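You operate a simulated robot arm through the tools that you are given. There is no shell and no other tool. Be economical: measure what you need, move in short steps, check, and stop when the job is done.

The job below is to be done with a simulated robot arm. You get a single attempt, and the scene is never put back.

## Task
Put the carton marked "cotton buds" from the folding top in the soaking bowl and the carton that says "bath salts" on the card of hair clips.

The check looks at the end state, three seconds after you hand in, the way a careful person would. Anything else that was tipped, shoved, dropped, spilled or broken makes it a failure.

## Robot
A 7-joint arm with a two-finger parallel gripper, fixed in place. Base frame: the origin is at the foot of the arm, x ahead of it, y to its left, z up; the work surface is at about z = 0.86. Lengths are in m, angles in degrees, forces in N, time in s.
With the tool pointing down near the work surface it reaches from about 0.24 to 0.68 m from the base axis. Its first joint turns from -66.0 to 66.0 degrees. Payload 2.4 kg.
The TCP is the grasp point between the finger pads, 0.03 m short of the fingertips. In the tool frame z runs along the fingers and y along their closing line. Largest opening 0.094 m; finger width 0.028, thickness 0.01; the body of the gripper, 0.05 by 0.096 m, starts 0.055 m behind the TCP.
Orientation is that of the tool frame in the base frame, as a unit quaternion [x, y, z, w]. With the fingers straight down and closing along the base's y, the tool's x points along the base's -x, its y along +y and its z along -z.

## Interface
- The arm moves only by the tool jog_arm. Its argument "commands" is text: rows parted by semicolons, each of 7 numbers parted by spaces: the shift along the base's x, y, z in m, then the turn, a rotation vector about the base's x, y, z in rad, then the opening in per cent of the stroke, from 0 (shut) to 100 (fully open). In form: x y z ax ay az claw; .... A call has 1 to 12 rows; each row shifts and turns the commanded pose from where the row before left it. Rows are played at 5 a second. More than 0.05 m and 8.6 degrees between two rows, or a gripper value outside its range, and nothing of the call is played. Where a pose cannot be reached the arm comes as near as it can. A force on the tool above 40 N (or 10 N above the force at the start of the call, whichever is more), or a blocked arm, ends the call early, and 0.2 s more pass. The fingers move at their own pace (about 0.153 m/s each) and stop on an object; they squeeze with about 23 N. The grip force told is the motor's: it shows also when the fingers shut on nothing. Time passes only in rows, and 0.2 s behind the last, so rows that do not move let the fingers close. It gives the time, the measured TCP pose, the force on the tool (base axes), the opening and the grip force at its end, in the units of the frame above (readings bear some noise).
- Cameras (640 x 400 px; columns grow to the right, rows downward): "scene" is fixed at [0.0499, 0.4815, 1.446]; the picture's right is [-0.64, -0.77, 0.00], its down [-0.43, 0.36, -0.83] and it looks along [0.64, -0.53, -0.56] (base axes); focal length 300 px, centre (320, 200). "wrist" rides on the gripper at [0.076, 0.014, -0.103] in the tool frame; the picture's right is [-0.18, 0.98, 0.00], its down [-0.75, -0.14, -0.64] and it looks along [-0.63, -0.12, 0.77] (tool axes); focal length 243 px, centre (320, 200). There is no depth. A picture from a camera that has moved, and an enlarged one, comes with that camera's place and axes in the base frame and with its lens.
- grab_frame(camera): a new picture of that camera. No time passes.
- inspect(camera, box): a new picture of the part [left, top, right, bottom] of that camera's present view, enlarged. No time passes.
- sign_off(): hands the job in; it is judged then, once.

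Go step by step. Nothing tells you positions but the pictures and the camera data: compare them with the known pose of the tool, close in by small moves and look again before you grip or let go. The budget is 90 turns and 42 pictures, counting those below and the enlarged ones. Unless the task says otherwise, let go and move clear before handing in, and close with one line.

The tools are called as a command line: name --argument value ..., lists and objects as JSON in quotes. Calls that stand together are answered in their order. jog_arm: Moves the arm, as the interface text tells. Its arguments: {"type":"object","properties":{"commands":{"type":"string"}},"required":["commands"]} The other tools are called the same way: grab_frame (camera) takes a picture; inspect (camera, box) takes an enlarged picture of a part of a camera's view; sign_off () hands the job in.

At the start:

```text
clock: 0.0
position: [0.3609, -0.1693, 1.1703]
orientation: [0.0, 1.0, 0.001, 0.001]
wrist_force: [0.8, 0.8, -0.2]
finger_gap: 0.0938
finger_force: 0.0
```

scene: 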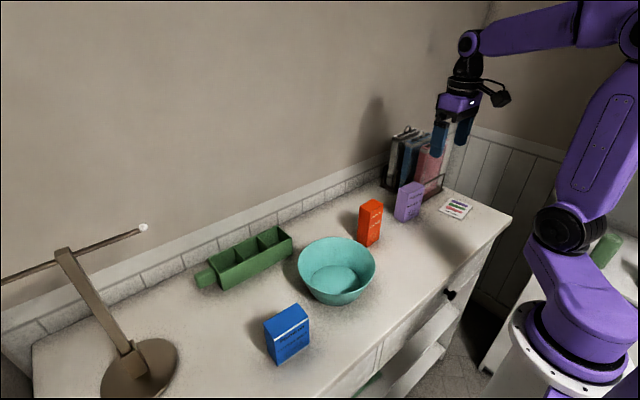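
wrist: 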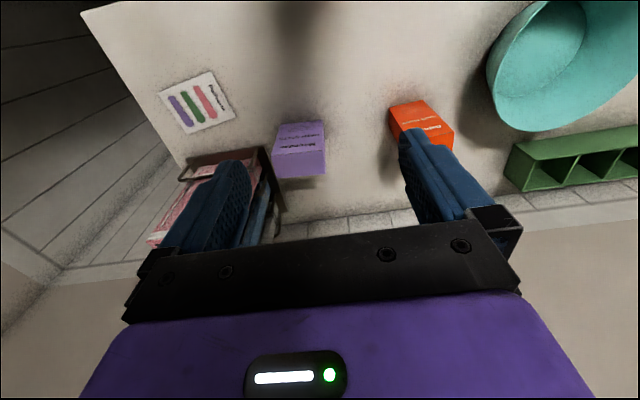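

I see three cartons (blue, orange, purple), a bowl, and a card of hair clips. I'll read the labels first.

inspect --camera "scene" --box '[340, 170, 480, 260]'

inspect --camera "scene" --box '[240, 230, 400, 370]'

inspect --camera "wrist" --box '[150, 60, 470, 260]'

```text
4.44 times, centred on (410, 215) of scene
camera zoom: at [0.0499, 0.4815, 1.446], right [-0.64, -0.77, 0.0], down [-0.43, 0.36, -0.83], along [0.64, -0.53, -0.56], focal length 1333 px, centre (-80, 133)
```

zoom: 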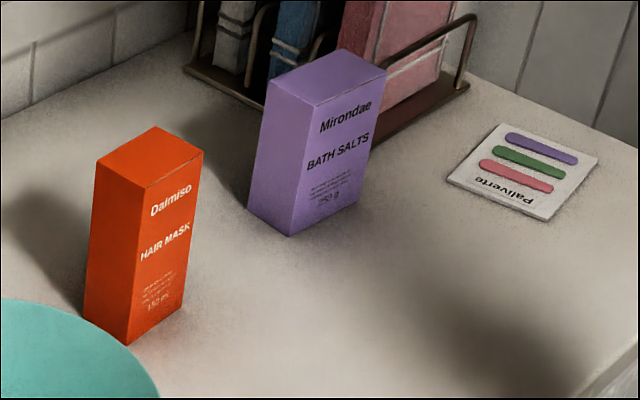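

```text
2.86 times, centred on (320, 300) of scene
camera zoom: at [0.0499, 0.4815, 1.446], right [-0.64, -0.77, 0.0], down [-0.43, 0.36, -0.83], along [0.64, -0.53, -0.56], focal length 857 px, centre (320, -86)
```

zoom: 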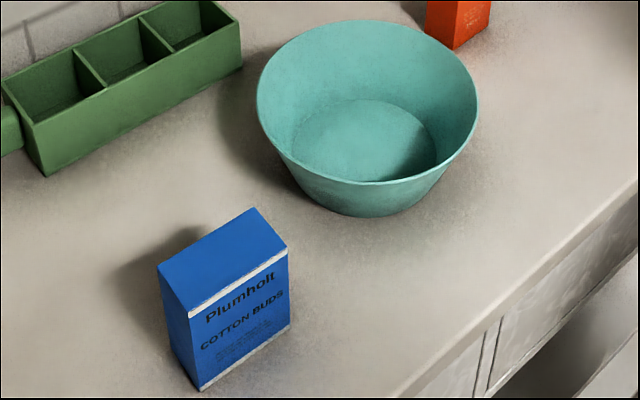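

```text
2.00 times, centred on (310, 160) of wrist
camera zoom: at [0.2844, -0.1555, 1.2741], right [0.18, 0.98, 0.0], down [0.75, -0.14, 0.64], along [0.63, -0.12, -0.77], focal length 485 px, centre (340, 280)
```

zoom: 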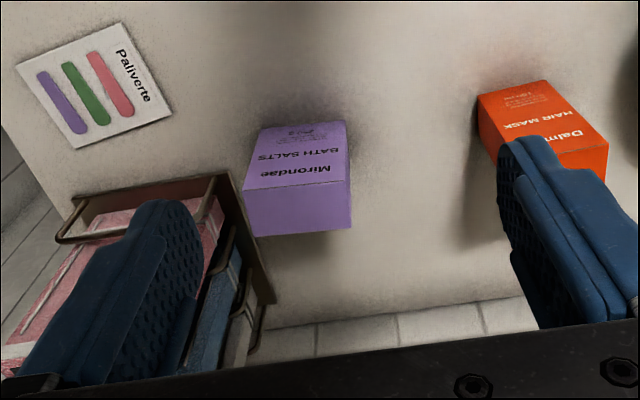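

The cotton buds carton is the blue one, centred near (0.348, 0.317). The bath salts carton is purple, near (0.470, -0.227) and about 0.97 high. The card is near (0.39, -0.393) and the bowl near (0.416, 0.129). I'll start by hovering over the purple carton.

jog_arm --commands "0.02725 -0.0145 -0.0275 0 0 -0.018 100;0.02725 -0.0145 -0.0275 0 0 -0.018 100;0.02725 -0.0145 -0.0275 0 0 -0.018 100;0.02725 -0.0145 -0.0275 0 0 -0.018 100;0 0 0 0 0 0 100;0 0 0 0 0 0 100"

grab_frame --camera "wrist"

inspect --camera "scene" --box '[360, 100, 520, 240]'

```text
clock: 1.4
position: [0.4696, -0.2278, 1.0595]
orientation: [0.036, 0.999, 0.0, 0.001]
wrist_force: [0.5, 0.1, 0.0]
finger_gap: 0.0942
finger_force: 0.0
```

```text
36 pictures are left
camera wrist: at [0.3954, -0.2075, 1.1634], right [0.25, 0.97, 0.0], down [0.74, -0.19, 0.64], along [0.62, -0.16, -0.77], focal length 243 px, centre (320, 200)
```

wrist: 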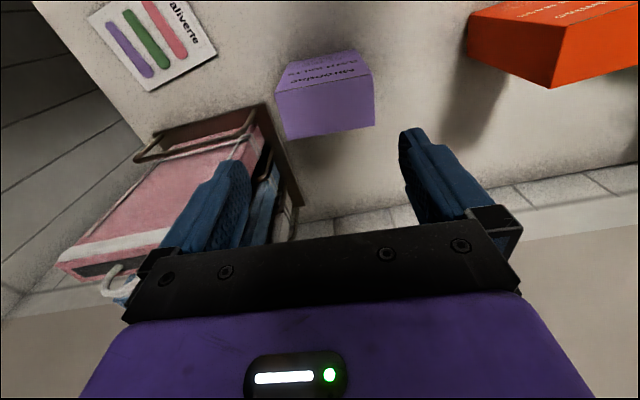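

```text
2.86 times, centred on (440, 170) of scene
camera zoom: at [0.0499, 0.4815, 1.446], right [-0.64, -0.77, 0.0], down [-0.43, 0.36, -0.83], along [0.64, -0.53, -0.56], focal length 857 px, centre (-23, 286)
```

zoom: 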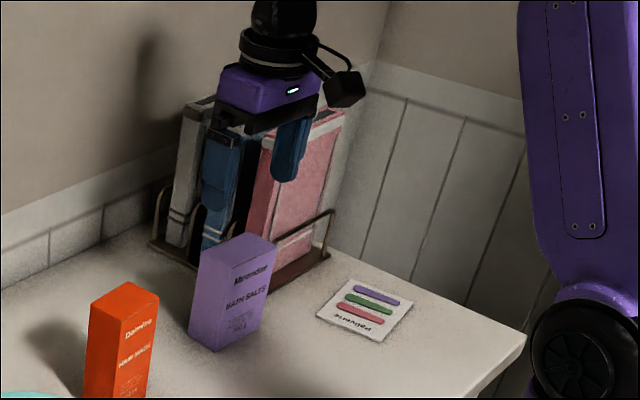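

The wrist view puts the purple carton's centre at about (0.464, -0.220). I'll correct for that, come lower and look again.

jog_arm --commands "-0.006 0.008 -0.02 0 0 0 100;0 0 -0.02 0 0 0 100;0 0 0 0 0 0 100"

inspect --camera "wrist" --box '[180, 20, 500, 220]'

inspect --camera "scene" --box '[380, 130, 480, 230]'

```text
clock: 2.2
position: [0.4624, -0.2198, 1.0173]
orientation: [0.036, 0.999, 0.0, 0.0]
wrist_force: [-0.8, -0.2, -0.7]
finger_gap: 0.094
finger_force: 0.1
```

```text
2.00 times, centred on (340, 120) of wrist
camera zoom: at [0.3878, -0.1993, 1.1224], right [0.25, 0.97, 0.0], down [0.74, -0.19, 0.64], along [0.62, -0.16, -0.77], focal length 485 px, centre (280, 360)
```

zoom: 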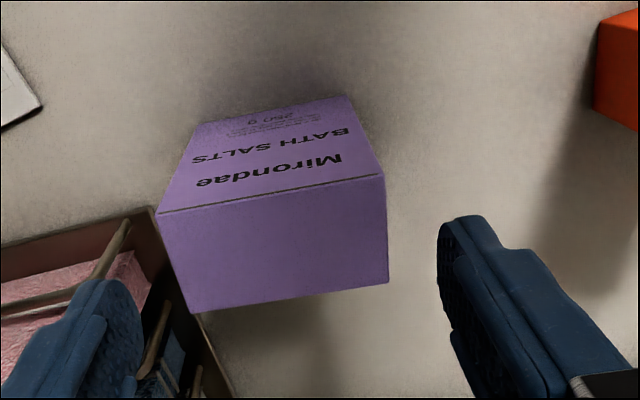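

```text
4.00 times, centred on (430, 180) of scene
camera zoom: at [0.0499, 0.4815, 1.446], right [-0.64, -0.77, 0.0], down [-0.43, 0.36, -0.83], along [0.64, -0.53, -0.56], focal length 1200 px, centre (-120, 280)
```

zoom: 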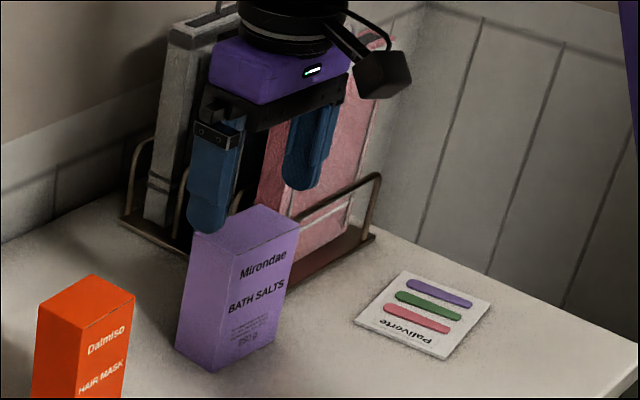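

The wrist view now puts the carton's centre at (0.4625, -0.219), directly under the TCP, and the yaw matches. I'll descend and grip.

jog_arm --commands "0 0 -0.02 0 0 0 100;0 0 -0.02 0 0 0 100;0 0 -0.02 0 0 0 100;0 0 -0.02 0 0 0 100;0 0 0 0 0 0 100"

jog_arm --commands "0 0 0 0 0 0 60;0 0 0 0 0 0 60;0 0 0 0 0 0 60"

inspect --camera "scene" --box '[380, 130, 480, 230]'

```text
clock: 3.4
position: [0.4624, -0.2207, 0.9393]
orientation: [0.035, 0.999, 0.0, 0.0]
wrist_force: [-0.5, -0.2, -0.1]
finger_gap: 0.094
finger_force: 0.1
```

```text
clock: 4.2
position: [0.4627, -0.2202, 0.9382]
orientation: [0.036, 0.999, 0.0, -0.001]
wrist_force: [1.1, -0.3, 0.9]
finger_gap: 0.0795
finger_force: 23.3
```

```text
4.00 times, centred on (430, 180) of scene
camera zoom: at [0.05, 0.4815, 1.446], right [-0.64, -0.77, 0.0], down [-0.43, 0.36, -0.83], along [0.64, -0.53, -0.56], focal length 1200 px, centre (-120, 280)
```

zoom: 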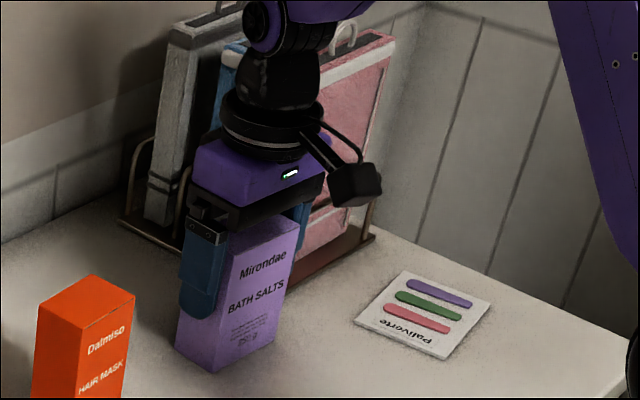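

The purple carton is gripped. Combining both cameras, the card's centre is about (0.385, -0.381), with its long axis yawed about +9°. I'll lift, move away from the rack and then go over the card.

jog_arm --commands "0 0 0.02 0 0 0 60;0 0 0.03 0 0 0 60;0 0 0.03 0 0 0 60;-0.04 0 0 0 0 0.04 60;-0.038 -0.01 0 0 0 0.04 60;0 -0.04 0 0 0 0.04 60;0 -0.04 0 0 0 0.04 60;0 -0.04 0 0 0 0.04 60;0 -0.031 0 0 0 0.027 60;0 0 0 0 0 0 60;0 0 0 0 0 0 60"

inspect --camera "scene" --box '[380, 110, 520, 250]'

grab_frame --camera "wrist"

```text
clock: 6.6
position: [0.3859, -0.3806, 1.0177]
orientation: [-0.077, 0.997, 0.0, 0.0]
wrist_force: [0.0, 0.5, -3.0]
finger_gap: 0.0793
finger_force: 22.7
```

```text
2.86 times, centred on (450, 180) of scene
camera zoom: at [0.05, 0.4815, 1.446], right [-0.64, -0.77, 0.0], down [-0.43, 0.36, -0.83], along [0.64, -0.53, -0.56], focal length 857 px, centre (-51, 257)
```

zoom: 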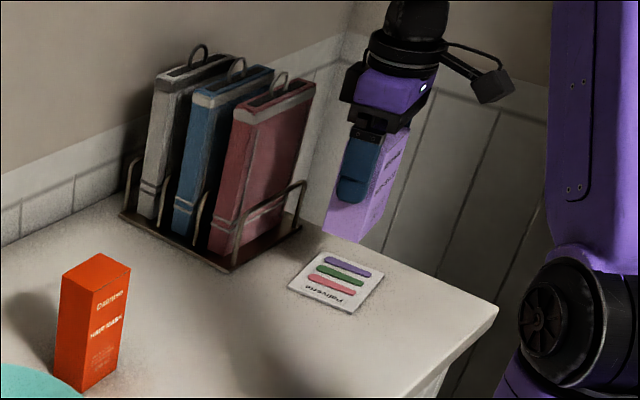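

```text
30 pictures are left
camera wrist: at [0.3081, -0.3785, 1.1219], right [0.03, 1.0, 0.0], down [0.77, -0.02, 0.64], along [0.64, -0.02, -0.77], focal length 243 px, centre (320, 200)
```

wrist: 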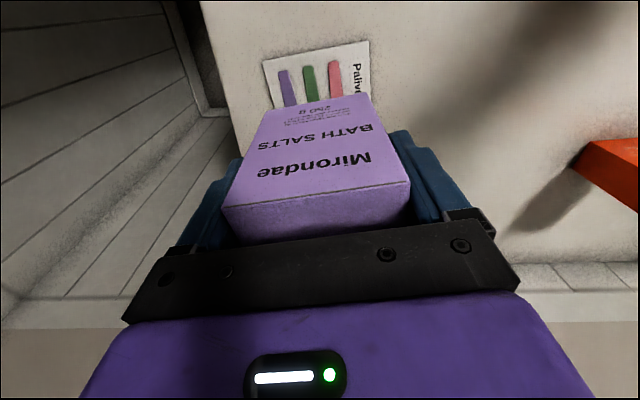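

The carton is centred over the card, which the wrist view puts at about (0.383, -0.381). I'll lower it.

jog_arm --commands "-0.002 0 -0.02 0 0 0 60;0 0 -0.02 0 0 0 60;0 0 -0.02 0 0 0 60;0 0 0 0 0 0 60"

inspect --camera "scene" --box '[420, 140, 500, 240]'

inspect --camera "wrist" --box '[200, 0, 460, 220]'

```text
clock: 7.6
position: [0.3849, -0.3823, 0.9585]
orientation: [-0.078, 0.997, -0.001, 0.0]
wrist_force: [0.8, 0.2, -3.1]
finger_gap: 0.0794
finger_force: 23.3
```

```text
4.00 times, centred on (460, 190) of scene
camera zoom: at [0.05, 0.4815, 1.446], right [-0.64, -0.77, 0.0], down [-0.43, 0.36, -0.83], along [0.64, -0.53, -0.56], focal length 1200 px, centre (-240, 240)
```

zoom: 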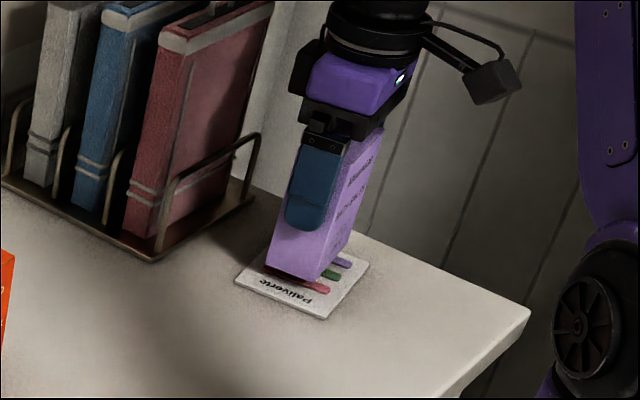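

```text
1.82 times, centred on (330, 110) of wrist
camera zoom: at [0.3076, -0.3784, 1.0629], right [0.03, 1.0, 0.0], down [0.77, -0.02, 0.64], along [0.64, -0.02, -0.77], focal length 441 px, centre (302, 364)
```

zoom: 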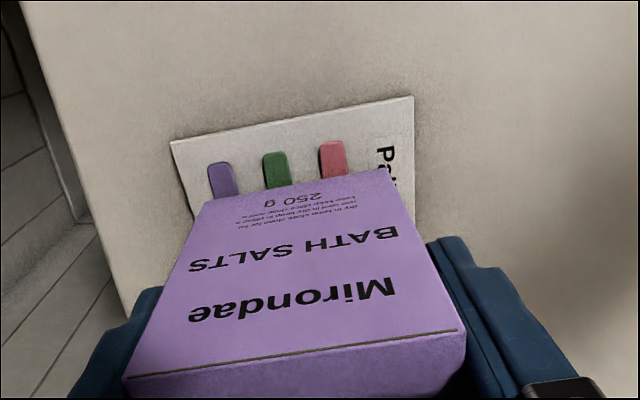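

Alignment looks good. I'll shift slightly toward the clips and creep down until contact.

jog_arm --commands "0 -0.003 -0.008 0 0 0 60;0 0 -0.003 0 0 0 60;0 0 0 0 0 0 60"

jog_arm --commands "0 0 -0.001 0 0 0 60;0 0 0 0 0 0 60;0 0 -0.001 0 0 0 60;0 0 0 0 0 0 60"

inspect --camera "scene" --box '[430, 160, 490, 230]'

```text
clock: 8.4
position: [0.3843, -0.3823, 0.9487]
orientation: [-0.078, 0.997, 0.001, 0.0]
wrist_force: [-0.3, -0.5, -2.9]
finger_gap: 0.0794
finger_force: 22.9
```

```text
clock: 9.4
position: [0.3839, -0.3832, 0.9476]
orientation: [-0.078, 0.997, 0.0, 0.0]
wrist_force: [0.4, 0.1, -3.3]
finger_gap: 0.0792
finger_force: 22.5
```

```text
5.71 times, centred on (460, 195) of scene
camera zoom: at [0.0499, 0.4815, 1.446], right [-0.64, -0.77, 0.0], down [-0.43, 0.36, -0.83], along [0.64, -0.53, -0.56], focal length 1714 px, centre (-480, 229)
```

zoom: 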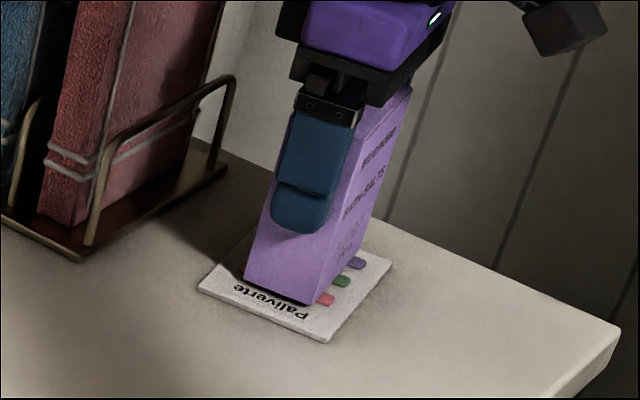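

There's no contact yet, so I'll keep creeping down.

jog_arm --commands "0 0 -0.001 0 0 0 60;0 0 0 0 0 0 60;0 0 -0.001 0 0 0 60;0 0 0 0 0 0 60"

jog_arm --commands "0 0 -0.001 0 0 0 60;0 0 0 0 0 0 60;0 0 0 0 0 0 60"

jog_arm --commands "0 0 -0.001 0 0 0 60;0 0 0 0 0 0 60;0 0 0 0 0 0 60"

```text
clock: 10.4
position: [0.3844, -0.3835, 0.9463]
orientation: [-0.078, 0.997, 0.0, 0.001]
wrist_force: [0.1, -0.4, -1.8]
finger_gap: 0.0795
finger_force: 23.4
```

```text
clock: 11.2
position: [0.3832, -0.3841, 0.9446]
orientation: [-0.077, 0.997, -0.001, 0.002]
wrist_force: [-1.1, 1.4, 14.0]
finger_gap: 0.0794
finger_force: 22.9
```

```text
clock: 12.0
position: [0.3835, -0.3841, 0.9438]
orientation: [-0.077, 0.997, -0.001, 0.001]
wrist_force: [0.9, -0.8, 23.8]
finger_gap: 0.0793
finger_force: 23.1
```

It's in contact. I'll ease off the load and then open gently.

jog_arm --commands "0 0 0.0015 0 0 0 60;0 0 0 0 0 0 60;0 0 0 0 0 0 86;0 0 0 0 0 0 92;0 0 0 0 0 0 98;0 0 0 0 0 0 98"

inspect --camera "scene" --box '[420, 130, 500, 230]'

grab_frame --camera "wrist"

```text
clock: 13.4
position: [0.383, -0.383, 0.9452]
orientation: [-0.077, 0.997, 0.001, 0.0]
wrist_force: [-0.4, -0.4, 1.5]
finger_gap: 0.0922
finger_force: 0.0
```

```text
4.00 times, centred on (460, 180) of scene
camera zoom: at [0.0499, 0.4815, 1.446], right [-0.64, -0.77, 0.0], down [-0.43, 0.36, -0.83], along [0.64, -0.53, -0.56], focal length 1200 px, centre (-240, 280)
```

zoom: 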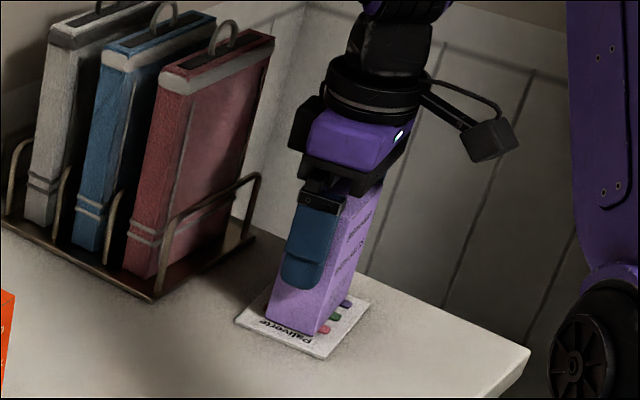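

```text
25 pictures are left
camera wrist: at [0.3059, -0.3815, 1.0488], right [0.03, 1.0, 0.0], down [0.77, -0.02, 0.64], along [0.64, -0.02, -0.77], focal length 243 px, centre (320, 200)
```

wrist: 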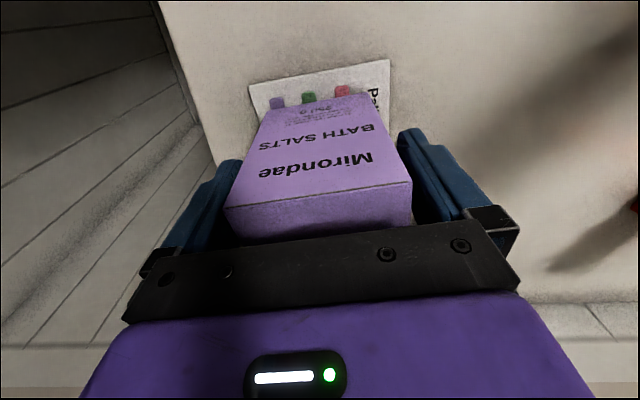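

It's standing on the card. I'll rise straight up.

jog_arm --commands "0 0 0.02 0 0 0 98;0 0 0.03 0 0 0 98;0 0 0.04 0 0 0 98;0 0 0.045 0 0 0 98;0 0 0.045 0 0 0 98;0 0.04 0 0 0 -0.031 98;0 0.045 0 0 0 -0.031 98;0 0.045 0 0 0 -0.031 98;0 0.045 0 0 0 -0.031 98;0 0.045 0 0 0 -0.031 98;0 0.045 0 0 0 0 98;0 0.045 0 0 0 0 98"

jog_arm --commands "0 0.045 0 0 0 0 100;0 0.045 0 0 0 0 100;0 0.045 0 0 0 0 100;-0.005 0.045 0 0 0 0 100;-0.01 0.045 0 0 0 0 100;-0.01 0.045 -0.01 0 0 0 100;-0.01 0.045 -0.02 0 0 0 100;0 0.04 -0.03 0 0 0 100;0 0.035 -0.02 0 0 0 100;0 0 0 0 0 0 100;0 0 0 0 0 0 100"

grab_frame --camera "wrist"

grab_frame --camera "scene"

```text
clock: 16.0
position: [0.3827, -0.0739, 1.125]
orientation: [0.0, 1.0, 0.001, 0.0]
wrist_force: [-0.2, 0.0, 0.6]
finger_gap: 0.0923
finger_force: 0.0
```

```text
refused: row 7 steps farther than a row can; nothing moved
```

```text
24 pictures are left
camera wrist: at [0.3069, -0.0593, 1.229], right [0.19, 0.98, 0.0], down [0.75, -0.14, 0.64], along [0.63, -0.12, -0.77], focal length 243 px, centre (320, 200)
```

wrist: 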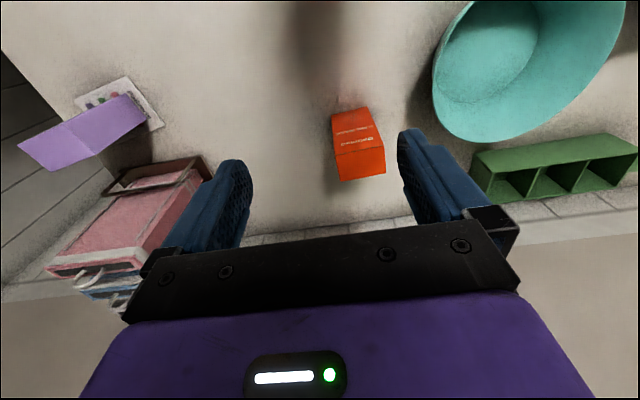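

```text
23 pictures are left
```

scene: 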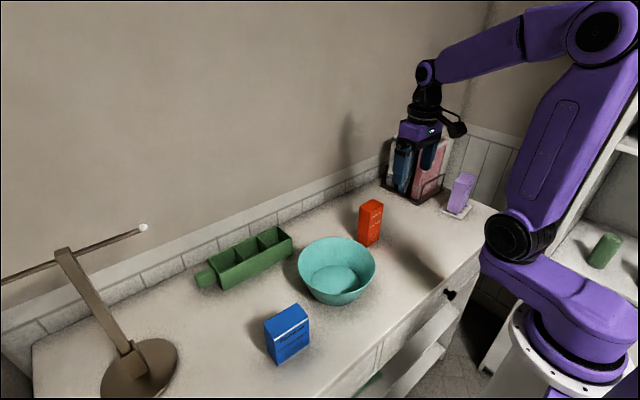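

The bath salts are standing on the card. My second move was refused because one step was too long, so I'll resend it with shorter steps.

jog_arm --commands "0 0.04 0 0 0 0 100;0 0.04 0 0 0 0 100;0 0.04 0 0 0 0 100;-0.005 0.04 0 0 0 0 100;-0.01 0.04 0 0 0 0 100;-0.01 0.04 0 0 0 0 100;-0.01 0.04 0 0 0 0 100;0 0.04 -0.02 0 0 0 100;0 0.035 -0.02 0 0 0 100;0 0.03 -0.02 0 0 0 100;0 0 0 0 0 0 100;0 0 0 0 0 0 100"

grab_frame --camera "wrist"

```text
clock: 18.6
position: [0.3501, 0.3148, 1.0636]
orientation: [0.001, 1.0, 0.0, -0.001]
wrist_force: [0.1, -0.3, -0.6]
finger_gap: 0.0941
finger_force: 0.0
```

```text
22 pictures are left
camera wrist: at [0.2729, 0.3283, 1.1672], right [0.18, 0.98, 0.0], down [0.75, -0.14, 0.64], along [0.63, -0.12, -0.77], focal length 243 px, centre (320, 200)
```

wrist: 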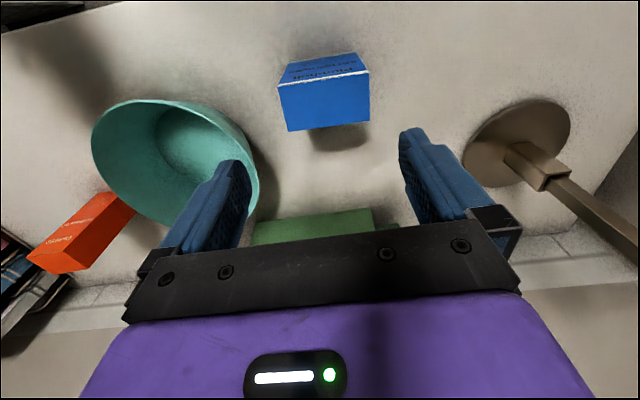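

The wrist view puts the blue carton's centre at about (0.343, 0.320), with a yaw of about -2.7°. I'll correct for that and descend partway.

jog_arm --commands "-0.006 0.005 -0.02 0 0 -0.04 100;0 0 -0.03 0 0 0 100;0 0 0 0 0 0 100;0 0 0 0 0 0 100"

inspect --camera "wrist" --box '[180, 20, 500, 220]'

```text
clock: 19.6
position: [0.343, 0.3168, 1.0148]
orientation: [0.019, 1.0, 0.0, 0.0]
wrist_force: [-0.1, -0.3, 0.4]
finger_gap: 0.0939
finger_force: 0.1
```

```text
2.00 times, centred on (340, 120) of wrist
camera zoom: at [0.2666, 0.3336, 1.1184], right [0.22, 0.97, 0.0], down [0.75, -0.17, 0.64], along [0.63, -0.14, -0.77], focal length 485 px, centre (280, 360)
```

zoom: 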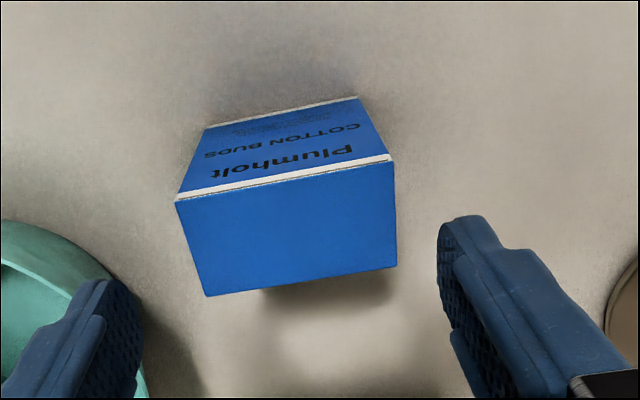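

The TCP is about 3 mm off in y. I'll correct that, descend and grip.

jog_arm --commands "0.001 0.003 -0.02 0 0 0 100;0 0 -0.02 0 0 0 100;0 0 -0.02 0 0 0 100;0 0 -0.02 0 0 0 100;0 0 -0.01 0 0 0 100;0 0 0 0 0 0 100"

jog_arm --commands "0 0 0 0 0 0 60;0 0 0 0 0 0 60;0 0 0 0 0 0 60"

inspect --camera "scene" --box '[240, 200, 400, 370]'

```text
clock: 21.0
position: [0.3431, 0.317, 0.9267]
orientation: [0.019, 1.0, 0.0, 0.0]
wrist_force: [0.3, 0.4, -0.4]
finger_gap: 0.0938
finger_force: 0.1
```

```text
clock: 21.8
position: [0.3433, 0.318, 0.9251]
orientation: [0.019, 1.0, 0.0, 0.0]
wrist_force: [0.1, 0.3, 0.0]
finger_gap: 0.079
finger_force: 22.6
```

```text
2.35 times, centred on (320, 285) of scene
camera zoom: at [0.0499, 0.4815, 1.446], right [-0.64, -0.77, 0.0], down [-0.43, 0.36, -0.83], along [0.64, -0.53, -0.56], focal length 706 px, centre (320, 0)
```

zoom: 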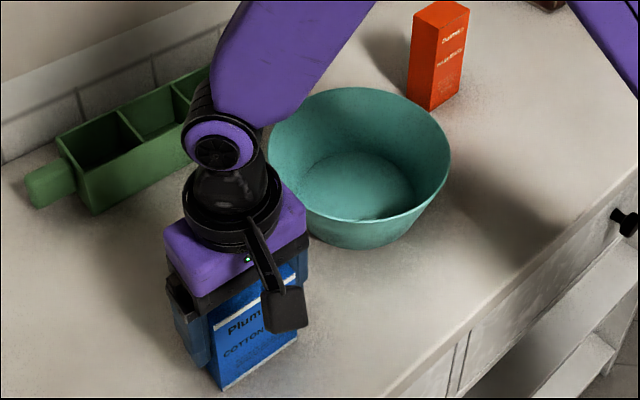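

The blue carton is gripped. I'll lift it well clear of the rim, which is at about 0.925, and bring it near the bowl.

jog_arm --commands "0 0 0.02 0 0 0 60;0 0 0.04 0 0 0 60;0 0 0.04 0 0 0 60;0 0 0.04 0 0 0 60;0.015 -0.04 0 0 0 0 60;0.015 -0.04 0 0 0 0 60;0.015 -0.04 0 0 0 0 60;0.02 -0.04 0 0 0 0 60;0 -0.027 0 0 0 0 60;0 0 0 0 0 0 60;0 0 0 0 0 0 60"

grab_frame --camera "wrist"

inspect --camera "scene" --box '[260, 170, 420, 310]'

```text
clock: 24.2
position: [0.4069, 0.1333, 1.0655]
orientation: [0.02, 1.0, 0.0, 0.0]
wrist_force: [0.1, -0.7, -1.3]
finger_gap: 0.0787
finger_force: 22.8
```

```text
19 pictures are left
camera wrist: at [0.3324, 0.1511, 1.1698], right [0.22, 0.97, 0.0], down [0.75, -0.17, 0.64], along [0.63, -0.14, -0.77], focal length 243 px, centre (320, 200)
```

wrist: 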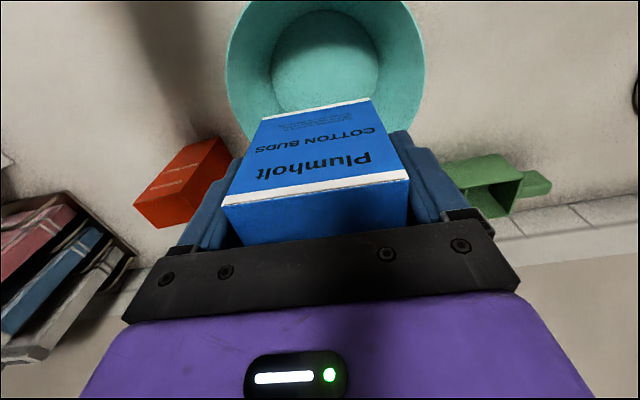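

```text
2.86 times, centred on (340, 240) of scene
camera zoom: at [0.0499, 0.4815, 1.446], right [-0.64, -0.77, 0.0], down [-0.43, 0.36, -0.83], along [0.64, -0.53, -0.56], focal length 857 px, centre (263, 86)
```

zoom: 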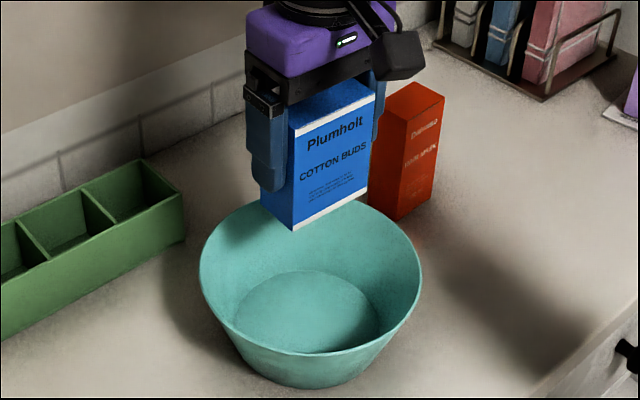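

The bowl's centre is at about (0.406, 0.139). I'll nudge y and lower the carton partway.

jog_arm --commands "0 0.004 -0.02 0 0 0 60;0 0 -0.03 0 0 0 60;0 0 -0.03 0 0 0 60;0 0 -0.02 0 0 0 60;0 0 0 0 0 0 60;0 0 0 0 0 0 60"

grab_frame --camera "wrist"

inspect --camera "scene" --box '[260, 170, 420, 310]'

```text
clock: 25.6
position: [0.4066, 0.1371, 0.9649]
orientation: [0.02, 1.0, 0.0, 0.0]
wrist_force: [0.1, 0.5, -0.7]
finger_gap: 0.0786
finger_force: 23.2
```

```text
17 pictures are left
camera wrist: at [0.3317, 0.1546, 1.0688], right [0.22, 0.97, 0.0], down [0.75, -0.17, 0.64], along [0.63, -0.14, -0.77], focal length 243 px, centre (320, 200)
```

wrist: 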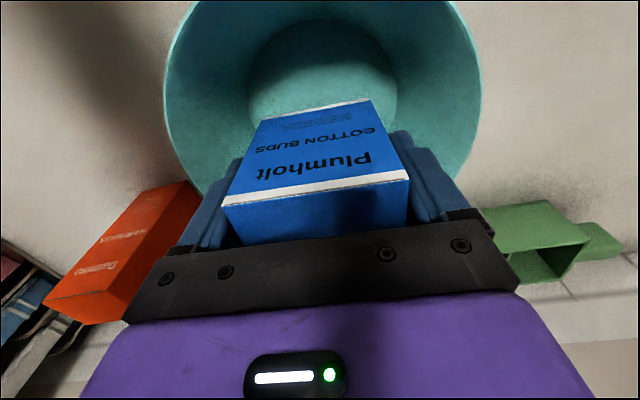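

```text
2.86 times, centred on (340, 240) of scene
camera zoom: at [0.0499, 0.4815, 1.446], right [-0.64, -0.77, 0.0], down [-0.43, 0.36, -0.83], along [0.64, -0.53, -0.56], focal length 857 px, centre (263, 86)
```

zoom: 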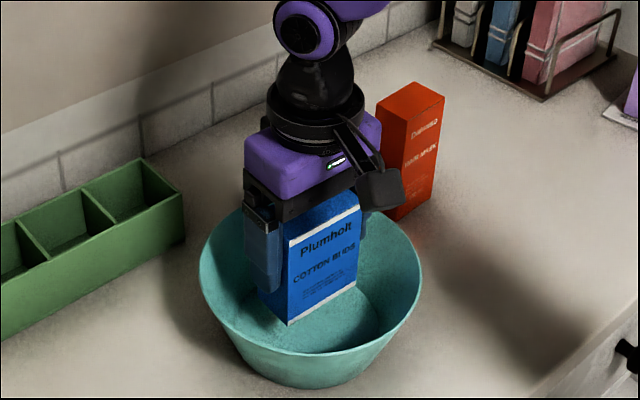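

It's well centred. I'll lower to the bowl floor in small steps.

jog_arm --commands "-0.001 0.001 -0.012 0 0 0 60;0 0 -0.01 0 0 0 60;0 0 0 0 0 0 60"

jog_arm --commands "0 0 -0.002 0 0 0 60;0 0 0 0 0 0 60;0 0 -0.002 0 0 0 60;0 0 0 0 0 0 60"

jog_arm --commands "0 0 -0.0015 0 0 0 60;0 0 0 0 0 0 60;0 0 0 0 0 0 60"

```text
clock: 26.4
position: [0.4072, 0.1358, 0.9409]
orientation: [0.02, 1.0, 0.0, 0.0]
wrist_force: [0.0, -0.3, 0.0]
finger_gap: 0.0789
finger_force: 22.9
```

```text
clock: 27.4
position: [0.4059, 0.1382, 0.9377]
orientation: [0.02, 1.0, 0.001, 0.0]
wrist_force: [0.4, 0.0, 0.6]
finger_gap: 0.0786
finger_force: 22.4
```

```text
clock: 28.2
position: [0.4063, 0.1383, 0.9361]
orientation: [0.02, 1.0, 0.0, 0.0]
wrist_force: [-0.4, -0.7, -1.1]
finger_gap: 0.0789
finger_force: 23.2
```

There's no contact yet, so I'll keep creeping down.

jog_arm --commands "0 0 -0.001 0 0 0 60;0 0 0 0 0 0 60;0 0 -0.001 0 0 0 60;0 0 0 0 0 0 60"

jog_arm --commands "0 0 -0.001 0 0 0 60;0 0 0 0 0 0 60;0 0 0 0 0 0 60"

inspect --camera "scene" --box '[290, 220, 390, 310]'

```text
clock: 29.2
position: [0.4068, 0.1375, 0.935]
orientation: [0.02, 1.0, 0.0, -0.001]
wrist_force: [-0.1, 0.2, -0.6]
finger_gap: 0.0784
finger_force: 23.1
```

```text
clock: 30.0
position: [0.4074, 0.1365, 0.9335]
orientation: [0.019, 1.0, 0.0, 0.0]
wrist_force: [0.9, 0.9, -0.5]
finger_gap: 0.0788
finger_force: 22.8
```

```text
4.44 times, centred on (340, 265) of scene
camera zoom: at [0.0499, 0.4815, 1.446], right [-0.64, -0.77, 0.0], down [-0.43, 0.36, -0.83], along [0.64, -0.53, -0.56], focal length 1333 px, centre (231, -89)
```

zoom: 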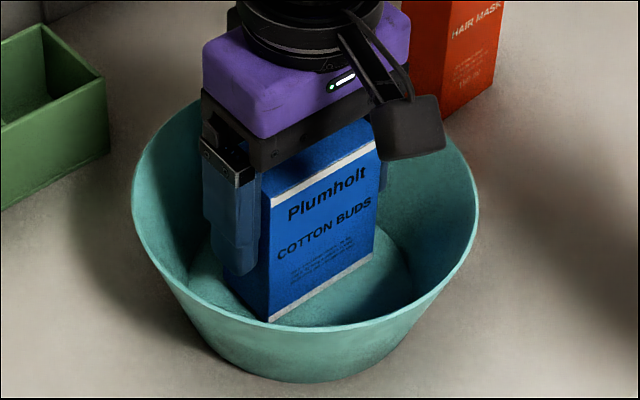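

Still no contact, so I'll continue.

jog_arm --commands "0 0 -0.001 0 0 0 60;0 0 0 0 0 0 60;0 0 -0.001 0 0 0 60;0 0 0 0 0 0 60"

jog_arm --commands "0 0 -0.001 0 0 0 60;0 0 0 0 0 0 60;0 0 0 0 0 0 60"

jog_arm --commands "0 0 -0.001 0 0 0 60;0 0 0 0 0 0 60;0 0 0 0 0 0 60"

```text
clock: 31.0
position: [0.4078, 0.1376, 0.9327]
orientation: [0.02, 1.0, 0.0, 0.0]
wrist_force: [-0.1, -0.4, -0.4]
finger_gap: 0.0788
finger_force: 22.4
```

```text
clock: 31.8
position: [0.4076, 0.1379, 0.9312]
orientation: [0.021, 1.0, -0.001, 0.0]
wrist_force: [-0.4, 0.1, 0.2]
finger_gap: 0.0789
finger_force: 22.7
```

```text
clock: 32.6
position: [0.4083, 0.1375, 0.9299]
orientation: [0.02, 1.0, 0.0, 0.001]
wrist_force: [-0.9, -0.2, -0.5]
finger_gap: 0.0789
finger_force: 22.5
```

jog_arm --commands "0 0 -0.001 0 0 0 60;0 0 0 0 0 0 60;0 0 0 0 0 0 60"

jog_arm --commands "0 0 -0.001 0 0 0 60;0 0 0 0 0 0 60;0 0 0 0 0 0 60"

```text
clock: 33.4
position: [0.4068, 0.1379, 0.9286]
orientation: [0.02, 1.0, 0.001, 0.001]
wrist_force: [-0.7, -0.6, 9.8]
finger_gap: 0.0787
finger_force: 23.3
```

```text
clock: 34.2
position: [0.4077, 0.1376, 0.9285]
orientation: [0.021, 1.0, 0.0, 0.001]
wrist_force: [-0.2, -2.5, 23.8]
finger_gap: 0.0788
finger_force: 22.6
```

The carton is touching the bowl floor. I'll ease off, open and check.

jog_arm --commands "0 0 0.0015 0 0 0 60;0 0 0 0 0 0 60;0 0 0 0 0 0 86;0 0 0 0 0 0 92;0 0 0 0 0 0 98;0 0 0 0 0 0 98"

inspect --camera "scene" --box '[290, 220, 390, 310]'

```text
clock: 35.6
position: [0.4057, 0.1371, 0.9291]
orientation: [0.02, 1.0, 0.0, 0.0]
wrist_force: [-0.2, 0.0, -0.1]
finger_gap: 0.092
finger_force: 0.1
```

```text
4.44 times, centred on (340, 265) of scene
camera zoom: at [0.0499, 0.4815, 1.446], right [-0.64, -0.77, 0.0], down [-0.43, 0.36, -0.83], along [0.64, -0.53, -0.56], focal length 1333 px, centre (231, -89)
```

zoom: 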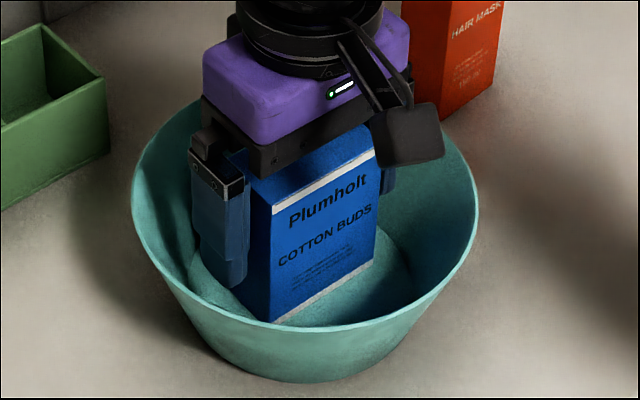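

The carton has been released and stands upright in the bowl. I'll rise straight up and check the whole scene.

jog_arm --commands "0 0 0.015 0 0 0 98;0 0 0.02 0 0 0 98;0 0 0.03 0 0 0 98;0 0 0.04 0 0 0 98;0 0 0.045 0 0 0 98;0 0 0.045 0 0 0 98;0 0 0 0 0 0 98;0 0 0 0 0 0 98"

grab_frame --camera "scene"

inspect --camera "scene" --box '[290, 150, 490, 310]'

```text
clock: 37.4
position: [0.4048, 0.1382, 1.1231]
orientation: [0.02, 1.0, 0.0, 0.001]
wrist_force: [-0.6, 0.5, -0.4]
finger_gap: 0.0921
finger_force: 0.1
```

```text
13 pictures are left
```

scene: 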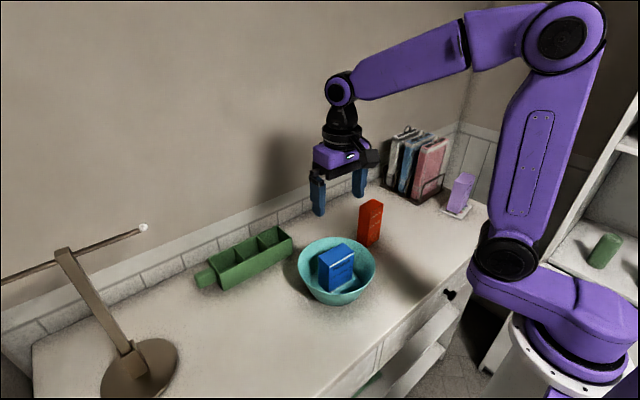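

```text
2.50 times, centred on (390, 230) of scene
camera zoom: at [0.0499, 0.4815, 1.446], right [-0.64, -0.77, 0.0], down [-0.43, 0.36, -0.83], along [0.64, -0.53, -0.56], focal length 750 px, centre (145, 125)
```

zoom: 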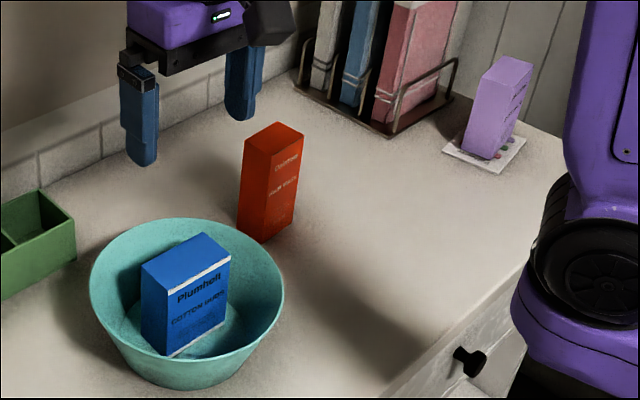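

Both cartons are upright where they should be, everything else looks untouched and the arm is clear, so I'm handing in.

sign_off

```text
The job is handed in.
```

The cotton buds carton is standing in the soaking bowl and the bath salts carton is standing on the card of hair clips; the last pictures showed nothing else moved, and the job is handed in.
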